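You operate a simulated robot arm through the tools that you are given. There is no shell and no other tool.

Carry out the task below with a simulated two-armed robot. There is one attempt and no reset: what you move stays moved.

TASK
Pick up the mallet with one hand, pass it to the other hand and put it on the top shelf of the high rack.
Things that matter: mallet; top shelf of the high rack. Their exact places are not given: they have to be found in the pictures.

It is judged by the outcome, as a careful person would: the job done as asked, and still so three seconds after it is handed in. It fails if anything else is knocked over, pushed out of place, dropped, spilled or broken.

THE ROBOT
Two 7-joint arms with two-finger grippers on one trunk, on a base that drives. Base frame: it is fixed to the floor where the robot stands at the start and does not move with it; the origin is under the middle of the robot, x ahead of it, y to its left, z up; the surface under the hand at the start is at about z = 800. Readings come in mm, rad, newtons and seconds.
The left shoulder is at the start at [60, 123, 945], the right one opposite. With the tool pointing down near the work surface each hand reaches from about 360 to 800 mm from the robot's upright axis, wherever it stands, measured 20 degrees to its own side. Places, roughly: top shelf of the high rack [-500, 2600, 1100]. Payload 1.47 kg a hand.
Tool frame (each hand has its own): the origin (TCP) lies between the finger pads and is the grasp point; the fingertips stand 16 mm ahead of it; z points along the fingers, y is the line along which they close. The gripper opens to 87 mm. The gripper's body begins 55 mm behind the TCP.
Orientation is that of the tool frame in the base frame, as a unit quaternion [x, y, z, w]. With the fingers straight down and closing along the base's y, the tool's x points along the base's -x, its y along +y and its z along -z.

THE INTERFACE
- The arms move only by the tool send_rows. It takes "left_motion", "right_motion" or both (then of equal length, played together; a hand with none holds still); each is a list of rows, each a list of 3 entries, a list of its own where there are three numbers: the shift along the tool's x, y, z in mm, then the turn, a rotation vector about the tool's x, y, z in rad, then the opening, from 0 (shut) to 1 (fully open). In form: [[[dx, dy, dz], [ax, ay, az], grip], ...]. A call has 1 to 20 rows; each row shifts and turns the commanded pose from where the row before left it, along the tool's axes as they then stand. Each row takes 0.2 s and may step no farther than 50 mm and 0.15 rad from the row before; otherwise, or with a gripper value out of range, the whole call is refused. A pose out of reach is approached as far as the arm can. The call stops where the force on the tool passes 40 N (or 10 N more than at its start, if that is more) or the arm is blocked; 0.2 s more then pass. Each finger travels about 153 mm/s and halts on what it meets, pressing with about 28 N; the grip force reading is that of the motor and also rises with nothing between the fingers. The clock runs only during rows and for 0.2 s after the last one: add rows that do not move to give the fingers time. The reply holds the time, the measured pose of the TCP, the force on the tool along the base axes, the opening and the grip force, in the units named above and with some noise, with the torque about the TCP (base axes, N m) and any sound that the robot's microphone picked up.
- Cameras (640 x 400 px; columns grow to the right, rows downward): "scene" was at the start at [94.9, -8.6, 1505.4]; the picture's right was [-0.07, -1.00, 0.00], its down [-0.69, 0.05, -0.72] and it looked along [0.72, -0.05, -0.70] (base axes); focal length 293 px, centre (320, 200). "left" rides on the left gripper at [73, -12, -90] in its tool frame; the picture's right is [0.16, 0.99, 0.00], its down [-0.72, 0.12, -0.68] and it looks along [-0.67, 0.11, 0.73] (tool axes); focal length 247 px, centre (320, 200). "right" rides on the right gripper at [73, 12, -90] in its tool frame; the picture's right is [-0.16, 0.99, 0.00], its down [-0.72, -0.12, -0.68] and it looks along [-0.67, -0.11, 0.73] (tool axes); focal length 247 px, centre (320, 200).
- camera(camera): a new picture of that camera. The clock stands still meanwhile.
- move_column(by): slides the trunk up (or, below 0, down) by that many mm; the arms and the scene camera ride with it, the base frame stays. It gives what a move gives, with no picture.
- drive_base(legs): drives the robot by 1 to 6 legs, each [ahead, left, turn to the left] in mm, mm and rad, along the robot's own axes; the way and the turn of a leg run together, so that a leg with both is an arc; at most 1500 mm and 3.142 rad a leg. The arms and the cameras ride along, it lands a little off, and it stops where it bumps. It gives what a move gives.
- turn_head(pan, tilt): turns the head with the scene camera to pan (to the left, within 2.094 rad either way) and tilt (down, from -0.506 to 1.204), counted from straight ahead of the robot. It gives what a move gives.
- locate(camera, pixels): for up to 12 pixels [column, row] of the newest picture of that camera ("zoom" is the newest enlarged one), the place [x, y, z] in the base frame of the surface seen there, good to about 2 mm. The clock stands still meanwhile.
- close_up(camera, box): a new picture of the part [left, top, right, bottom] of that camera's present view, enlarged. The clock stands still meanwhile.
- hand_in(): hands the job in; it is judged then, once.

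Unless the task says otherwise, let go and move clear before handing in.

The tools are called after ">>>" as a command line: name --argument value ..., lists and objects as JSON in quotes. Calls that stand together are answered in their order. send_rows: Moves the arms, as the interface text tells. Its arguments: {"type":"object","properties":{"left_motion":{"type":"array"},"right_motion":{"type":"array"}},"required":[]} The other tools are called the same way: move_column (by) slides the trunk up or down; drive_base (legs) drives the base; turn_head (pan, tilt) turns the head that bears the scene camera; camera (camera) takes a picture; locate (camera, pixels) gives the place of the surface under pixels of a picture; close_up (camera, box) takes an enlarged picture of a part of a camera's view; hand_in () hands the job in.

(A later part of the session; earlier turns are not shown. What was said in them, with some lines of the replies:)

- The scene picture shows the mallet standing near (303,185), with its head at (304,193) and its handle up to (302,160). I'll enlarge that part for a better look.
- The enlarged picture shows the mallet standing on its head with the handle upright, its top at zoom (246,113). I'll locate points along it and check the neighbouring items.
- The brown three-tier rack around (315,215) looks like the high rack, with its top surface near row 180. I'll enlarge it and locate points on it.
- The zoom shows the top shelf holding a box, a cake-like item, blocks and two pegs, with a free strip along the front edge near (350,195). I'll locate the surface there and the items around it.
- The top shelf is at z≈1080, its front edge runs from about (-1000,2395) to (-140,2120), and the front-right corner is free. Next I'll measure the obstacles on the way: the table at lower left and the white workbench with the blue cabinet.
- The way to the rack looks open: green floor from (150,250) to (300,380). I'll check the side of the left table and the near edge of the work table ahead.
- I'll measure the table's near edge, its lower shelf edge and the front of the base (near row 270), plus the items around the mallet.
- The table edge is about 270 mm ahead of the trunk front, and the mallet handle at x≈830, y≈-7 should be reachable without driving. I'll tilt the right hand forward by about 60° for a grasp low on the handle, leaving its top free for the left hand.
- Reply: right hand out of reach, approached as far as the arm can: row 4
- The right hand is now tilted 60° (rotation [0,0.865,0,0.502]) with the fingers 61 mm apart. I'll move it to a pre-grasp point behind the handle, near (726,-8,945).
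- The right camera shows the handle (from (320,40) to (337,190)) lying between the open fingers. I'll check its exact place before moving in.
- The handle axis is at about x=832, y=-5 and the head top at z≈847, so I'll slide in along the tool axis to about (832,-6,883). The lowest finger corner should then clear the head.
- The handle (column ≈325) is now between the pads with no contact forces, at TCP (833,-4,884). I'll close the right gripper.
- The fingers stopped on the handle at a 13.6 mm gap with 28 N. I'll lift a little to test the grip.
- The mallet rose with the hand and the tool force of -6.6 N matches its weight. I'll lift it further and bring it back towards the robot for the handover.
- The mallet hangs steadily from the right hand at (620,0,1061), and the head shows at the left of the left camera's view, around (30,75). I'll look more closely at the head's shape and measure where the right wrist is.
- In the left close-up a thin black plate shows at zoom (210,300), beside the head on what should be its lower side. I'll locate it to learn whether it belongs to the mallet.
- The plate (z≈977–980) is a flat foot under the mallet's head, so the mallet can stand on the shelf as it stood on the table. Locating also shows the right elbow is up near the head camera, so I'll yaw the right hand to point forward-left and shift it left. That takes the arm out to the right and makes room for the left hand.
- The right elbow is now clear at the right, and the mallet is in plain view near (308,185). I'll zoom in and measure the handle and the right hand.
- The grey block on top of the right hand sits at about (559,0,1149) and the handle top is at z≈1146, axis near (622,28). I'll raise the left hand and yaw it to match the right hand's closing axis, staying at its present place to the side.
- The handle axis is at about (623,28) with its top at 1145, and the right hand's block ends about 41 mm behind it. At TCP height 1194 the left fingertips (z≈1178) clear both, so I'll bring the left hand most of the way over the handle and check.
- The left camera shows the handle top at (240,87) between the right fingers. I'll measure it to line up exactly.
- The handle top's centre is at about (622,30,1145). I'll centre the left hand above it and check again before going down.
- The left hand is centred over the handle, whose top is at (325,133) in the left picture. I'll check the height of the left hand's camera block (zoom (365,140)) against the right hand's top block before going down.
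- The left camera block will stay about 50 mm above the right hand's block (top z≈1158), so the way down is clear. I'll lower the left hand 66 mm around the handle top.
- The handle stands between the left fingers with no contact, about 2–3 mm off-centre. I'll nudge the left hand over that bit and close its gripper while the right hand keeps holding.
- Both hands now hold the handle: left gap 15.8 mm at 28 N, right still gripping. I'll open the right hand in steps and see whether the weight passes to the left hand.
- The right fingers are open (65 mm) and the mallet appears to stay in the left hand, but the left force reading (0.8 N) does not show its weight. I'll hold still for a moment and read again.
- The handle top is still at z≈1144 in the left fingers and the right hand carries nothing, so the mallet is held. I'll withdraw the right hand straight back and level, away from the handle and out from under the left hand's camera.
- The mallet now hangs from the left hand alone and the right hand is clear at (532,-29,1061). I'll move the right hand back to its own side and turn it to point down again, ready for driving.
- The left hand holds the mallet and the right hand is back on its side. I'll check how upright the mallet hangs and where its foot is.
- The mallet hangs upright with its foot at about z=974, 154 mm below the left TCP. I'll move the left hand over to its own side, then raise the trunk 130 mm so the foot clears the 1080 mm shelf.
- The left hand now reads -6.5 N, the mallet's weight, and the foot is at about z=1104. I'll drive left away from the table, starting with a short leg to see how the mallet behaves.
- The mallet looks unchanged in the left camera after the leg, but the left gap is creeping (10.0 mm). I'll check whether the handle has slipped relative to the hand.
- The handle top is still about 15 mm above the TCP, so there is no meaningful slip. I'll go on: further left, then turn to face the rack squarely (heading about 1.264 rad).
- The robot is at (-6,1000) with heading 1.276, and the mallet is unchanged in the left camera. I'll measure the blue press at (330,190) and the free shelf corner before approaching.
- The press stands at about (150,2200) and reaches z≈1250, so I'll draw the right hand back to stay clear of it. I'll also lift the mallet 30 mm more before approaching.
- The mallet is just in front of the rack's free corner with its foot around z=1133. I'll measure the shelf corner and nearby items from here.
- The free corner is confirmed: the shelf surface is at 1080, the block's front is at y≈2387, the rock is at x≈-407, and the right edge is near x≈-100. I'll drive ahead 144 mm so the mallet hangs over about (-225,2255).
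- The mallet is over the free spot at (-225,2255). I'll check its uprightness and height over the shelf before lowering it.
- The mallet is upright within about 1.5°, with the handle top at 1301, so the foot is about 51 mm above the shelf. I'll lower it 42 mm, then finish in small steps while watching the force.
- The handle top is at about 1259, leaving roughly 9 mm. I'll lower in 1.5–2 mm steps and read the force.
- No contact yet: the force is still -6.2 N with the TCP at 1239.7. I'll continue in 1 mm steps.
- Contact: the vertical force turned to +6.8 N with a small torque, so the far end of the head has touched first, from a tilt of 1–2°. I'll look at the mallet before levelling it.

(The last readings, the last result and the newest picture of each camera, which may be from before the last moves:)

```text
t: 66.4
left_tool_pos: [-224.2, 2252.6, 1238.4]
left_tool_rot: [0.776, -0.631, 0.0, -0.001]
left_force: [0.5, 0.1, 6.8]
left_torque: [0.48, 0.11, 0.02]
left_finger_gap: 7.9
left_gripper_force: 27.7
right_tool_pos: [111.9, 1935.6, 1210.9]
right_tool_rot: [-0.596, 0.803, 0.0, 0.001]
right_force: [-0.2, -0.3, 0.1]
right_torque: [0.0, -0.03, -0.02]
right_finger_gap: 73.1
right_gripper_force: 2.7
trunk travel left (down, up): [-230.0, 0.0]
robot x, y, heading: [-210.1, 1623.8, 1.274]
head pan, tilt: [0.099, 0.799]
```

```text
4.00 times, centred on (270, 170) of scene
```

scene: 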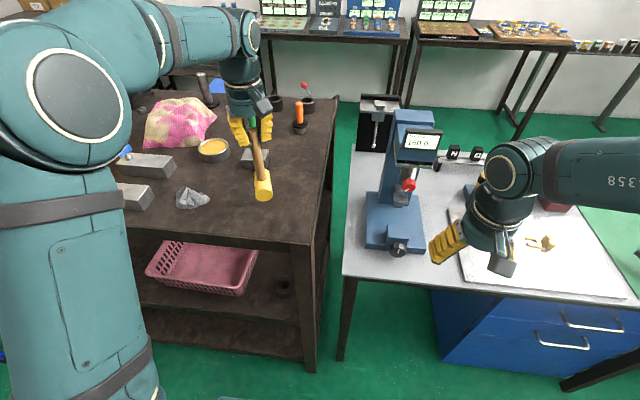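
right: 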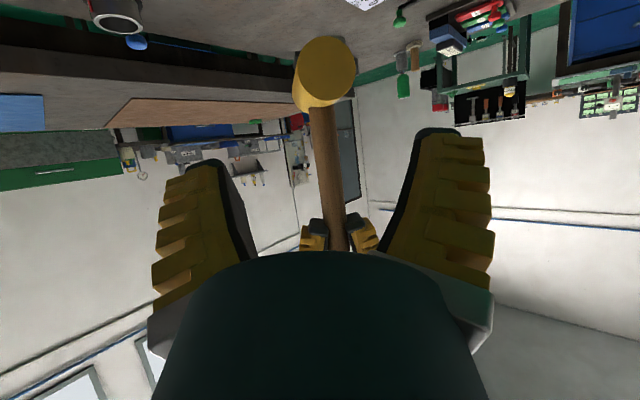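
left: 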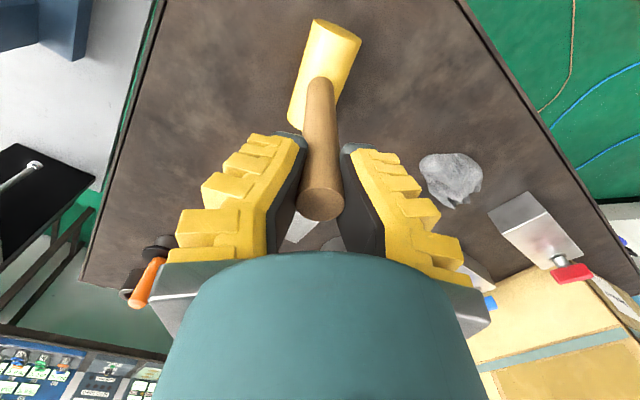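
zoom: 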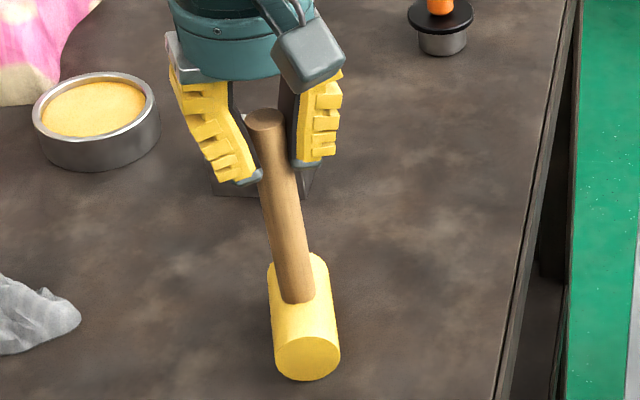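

The mallet is upright now and on the shelf: top at 1251, foot at about 1081. I'll ease the hand up about 0.7 mm to relieve the pressure, then open the fingers gently.

>>> send_rows --left_motion '[[[0, 0, -0.7], [0, 0, 0], 0], [[0, 0, 0], [0, 0, 0], 0]]'

```text
t: 67.0
left_tool_pos: [-225.0, 2253.9, 1239.1]
left_tool_rot: [0.777, -0.63, 0.0, 0.0]
left_force: [-0.2, 0.0, 6.3]
left_torque: [0.44, 0.05, 0.05]
left_finger_gap: 7.7
left_gripper_force: 27.6
right_tool_pos: [111.8, 1935.8, 1209.8]
right_tool_rot: [-0.596, 0.803, 0.0, 0.0]
right_force: [0.0, 0.2, -0.4]
right_torque: [0.01, 0.03, 0.01]
right_finger_gap: 73.3
right_gripper_force: 2.3
trunk travel left (down, up): [-230.0, 0.0]
robot x, y, heading: [-204.5, 1622.9, 1.277]
head pan, tilt: [0.099, 0.799]
```

The contact force is small and steady at 6.3 N. I'll open the left fingers step by step.

>>> send_rows --left_motion '[[[0, 0, 0], [0, 0, 0], 0.12], [[0, 0, 0], [0, 0, 0], 0.16], [[0, 0, 0], [0, 0, 0], 0.2], [[0, 0, 0], [0, 0, 0], 0.25], [[0, 0, 0], [0, 0, 0], 0.3], [[0, 0, 0], [0, 0, 0], 0.38], [[0, 0, 0], [0, 0, 0], 0.46], [[0, 0, 0], [0, 0, 0], 0.55], [[0, 0, 0], [0, 0, 0], 0.65], [[0, 0, 0], [0, 0, 0], 0.7], [[0, 0, 0], [0, 0, 0], 0.7]]'

>>> camera --camera "left"

>>> locate --camera "left" --pixels '[[319, 205], [320, 160], [320, 130], [320, 110], [319, 90]]'

>>> close_up --camera "scene" --box '[220, 120, 320, 220]'

```text
t: 69.4
left_tool_pos: [-226.7, 2254.1, 1238.4]
left_tool_rot: [0.776, -0.63, 0.0, -0.001]
left_force: [-0.1, 0.0, 0.4]
left_torque: [0.01, 0.03, 0.02]
left_finger_gap: 65.4
left_gripper_force: 3.2
right_tool_pos: [110.9, 1938.1, 1210.1]
right_tool_rot: [-0.596, 0.803, 0.0, 0.0]
right_force: [-0.4, 0.1, -0.3]
right_torque: [0.01, -0.02, -0.01]
right_finger_gap: 73.0
right_gripper_force: 2.7
trunk travel left (down, up): [-230.0, 0.0]
robot x, y, heading: [-209.3, 1622.6, 1.278]
head pan, tilt: [0.099, 0.799]
```

```text
taken
```

left: 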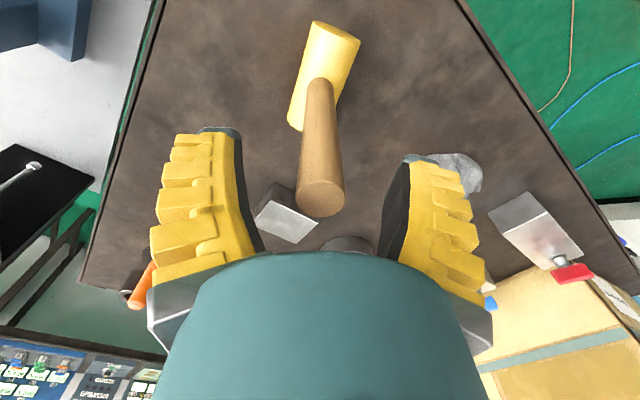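

```text
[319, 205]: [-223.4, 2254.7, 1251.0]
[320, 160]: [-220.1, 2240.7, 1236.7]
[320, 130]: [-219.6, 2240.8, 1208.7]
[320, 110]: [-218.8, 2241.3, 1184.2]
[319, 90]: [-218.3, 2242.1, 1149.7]
```

```text
4.00 times, centred on (270, 170) of scene
```

zoom: 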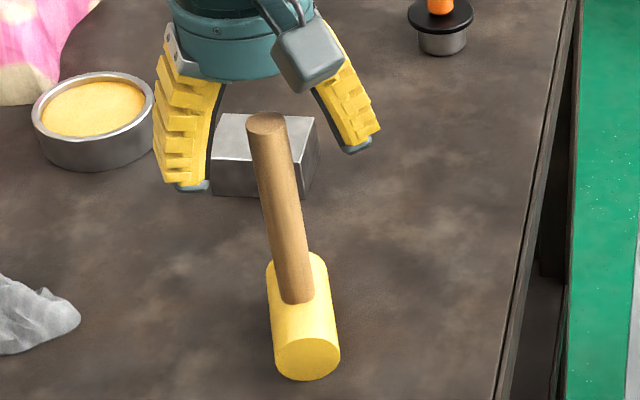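

The mallet stands free and upright with the fingers open around it. I'll raise the left hand straight up, clear of the handle.

>>> send_rows --left_motion '[[[0, 0, -10], [0, 0, 0], 0.7], [[0, 0, -15], [0, 0, 0], 0.7], [[0, 0, -15], [0, 0, 0], 0.7], [[0, 0, -15], [0, 0, 0], 0.7], [[0, 0, -10], [0, 0, 0], 0.7], [[0, 0, 0], [0, 0, 0], 0.7]]'

>>> camera --camera "scene"

>>> camera --camera "left"

```text
t: 70.8
left_tool_pos: [-225.3, 2252.4, 1303.7]
left_tool_rot: [0.776, -0.63, 0.0, 0.0]
left_force: [-0.1, -0.8, -0.2]
left_torque: [-0.01, -0.01, 0.03]
left_finger_gap: 65.6
left_gripper_force: 2.6
right_tool_pos: [110.9, 1937.7, 1211.5]
right_tool_rot: [-0.596, 0.803, 0.001, 0.0]
right_force: [-0.1, -0.4, 0.9]
right_torque: [0.0, 0.04, 0.04]
right_finger_gap: 73.3
right_gripper_force: 2.6
trunk travel left (down, up): [-230.0, 0.0]
robot x, y, heading: [-208.9, 1627.3, 1.284]
head pan, tilt: [0.099, 0.799]
```

```text
taken
```

scene: 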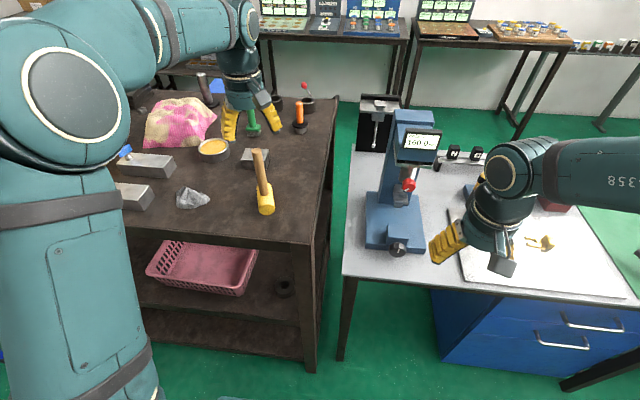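

```text
taken
```

left: 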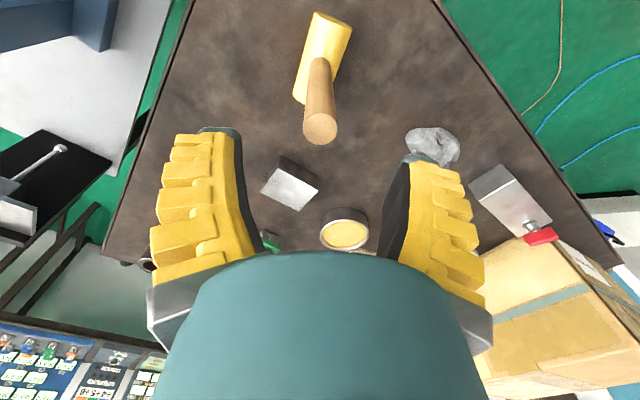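

The left fingertips are about 36 mm above the handle and nothing else has moved on the shelf. I'll raise a bit more and back the robot off by 130 mm, then check once more.

>>> send_rows --left_motion '[[[0, 0, -10], [0, 0, 0], 0.7], [[0, 0, -10], [0, 0, 0], 0.7], [[0, 0, -10], [0, 0, 0], 0.7], [[0, 0, 0], [0, 0, 0], 0.7]]'

>>> drive_base --legs '[[-130, 0, 0]]'

>>> camera --camera "scene"

>>> close_up --camera "scene" --box '[170, 60, 370, 220]'

```text
t: 71.8
left_tool_pos: [-224.4, 2253.6, 1332.9]
left_tool_rot: [0.776, -0.631, 0.0, 0.0]
left_force: [1.0, -0.4, -0.4]
left_torque: [0.0, 0.01, 0.04]
left_finger_gap: 65.2
left_gripper_force: 2.8
right_tool_pos: [111.5, 1937.0, 1210.6]
right_tool_rot: [-0.596, 0.803, -0.001, 0.0]
right_force: [-0.1, 0.4, 0.4]
right_torque: [0.0, -0.01, 0.0]
right_finger_gap: 73.0
right_gripper_force: 2.8
trunk travel left (down, up): [-230.0, 0.0]
robot x, y, heading: [-208.4, 1622.8, 1.275]
head pan, tilt: [0.099, 0.799]
```

```text
t: 73.1
left_tool_pos: [-263.9, 2128.6, 1333.3]
left_tool_rot: [0.776, -0.631, 0.0, -0.001]
left_force: [0.6, 0.1, -0.5]
left_torque: [0.02, 0.0, 0.01]
left_finger_gap: 65.5
left_gripper_force: 3.0
right_tool_pos: [72.6, 1812.7, 1210.9]
right_tool_rot: [-0.596, 0.803, 0.0, 0.001]
right_force: [0.6, -0.2, 0.3]
right_torque: [-0.01, 0.0, -0.03]
right_finger_gap: 73.3
right_gripper_force: 2.1
trunk travel left (down, up): [-230.0, 0.0]
robot x, y, heading: [-243.2, 1494.9, 1.277]
head pan, tilt: [0.099, 0.799]
```

```text
taken
```

scene: 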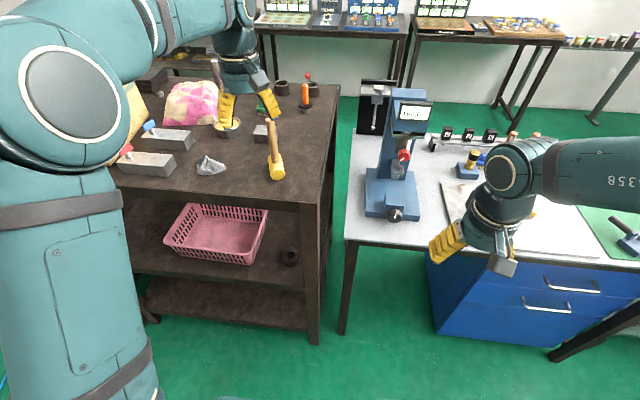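

```text
2.50 times, centred on (270, 140) of scene
```

zoom: 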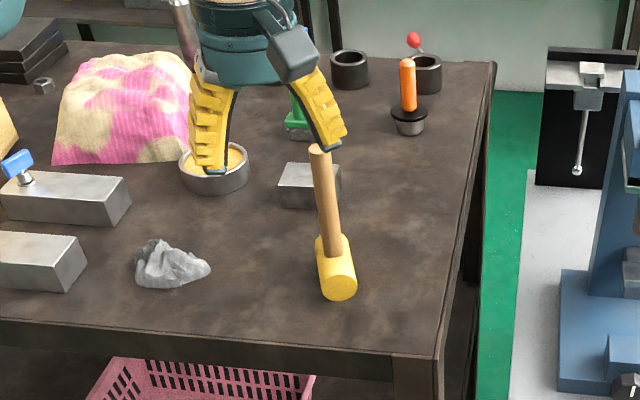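

The mallet stands upright on the top shelf (zoom (335,225)), well inside the edges. The other items there are undisturbed, and both hands are empty and clear, so I'm handing in.

>>> hand_in

```text
The job is handed in.
```

The mallet is standing upright on the top shelf of the high rack, in the free front-right corner. I picked it up with the right hand and passed it to the left, which set it on the shelf.

- **Placement:** it stands on the flat foot under its head at about (-224, 2254), roughly 100 mm in from the shelf's front and right edges. It stayed upright in the pictures after I let go and backed away.
- **Grip in transit:** the handle slipped about 4 mm in the left hand during the drive, but the mallet was never dropped.
- **Surroundings:** I saw nothing else on the shelf or the nearby benches disturbed. I did not take another picture of the starting table after driving away from it.

The job has been handed in with both hands empty and clear. No verdict came back, only confirmation that it was received.
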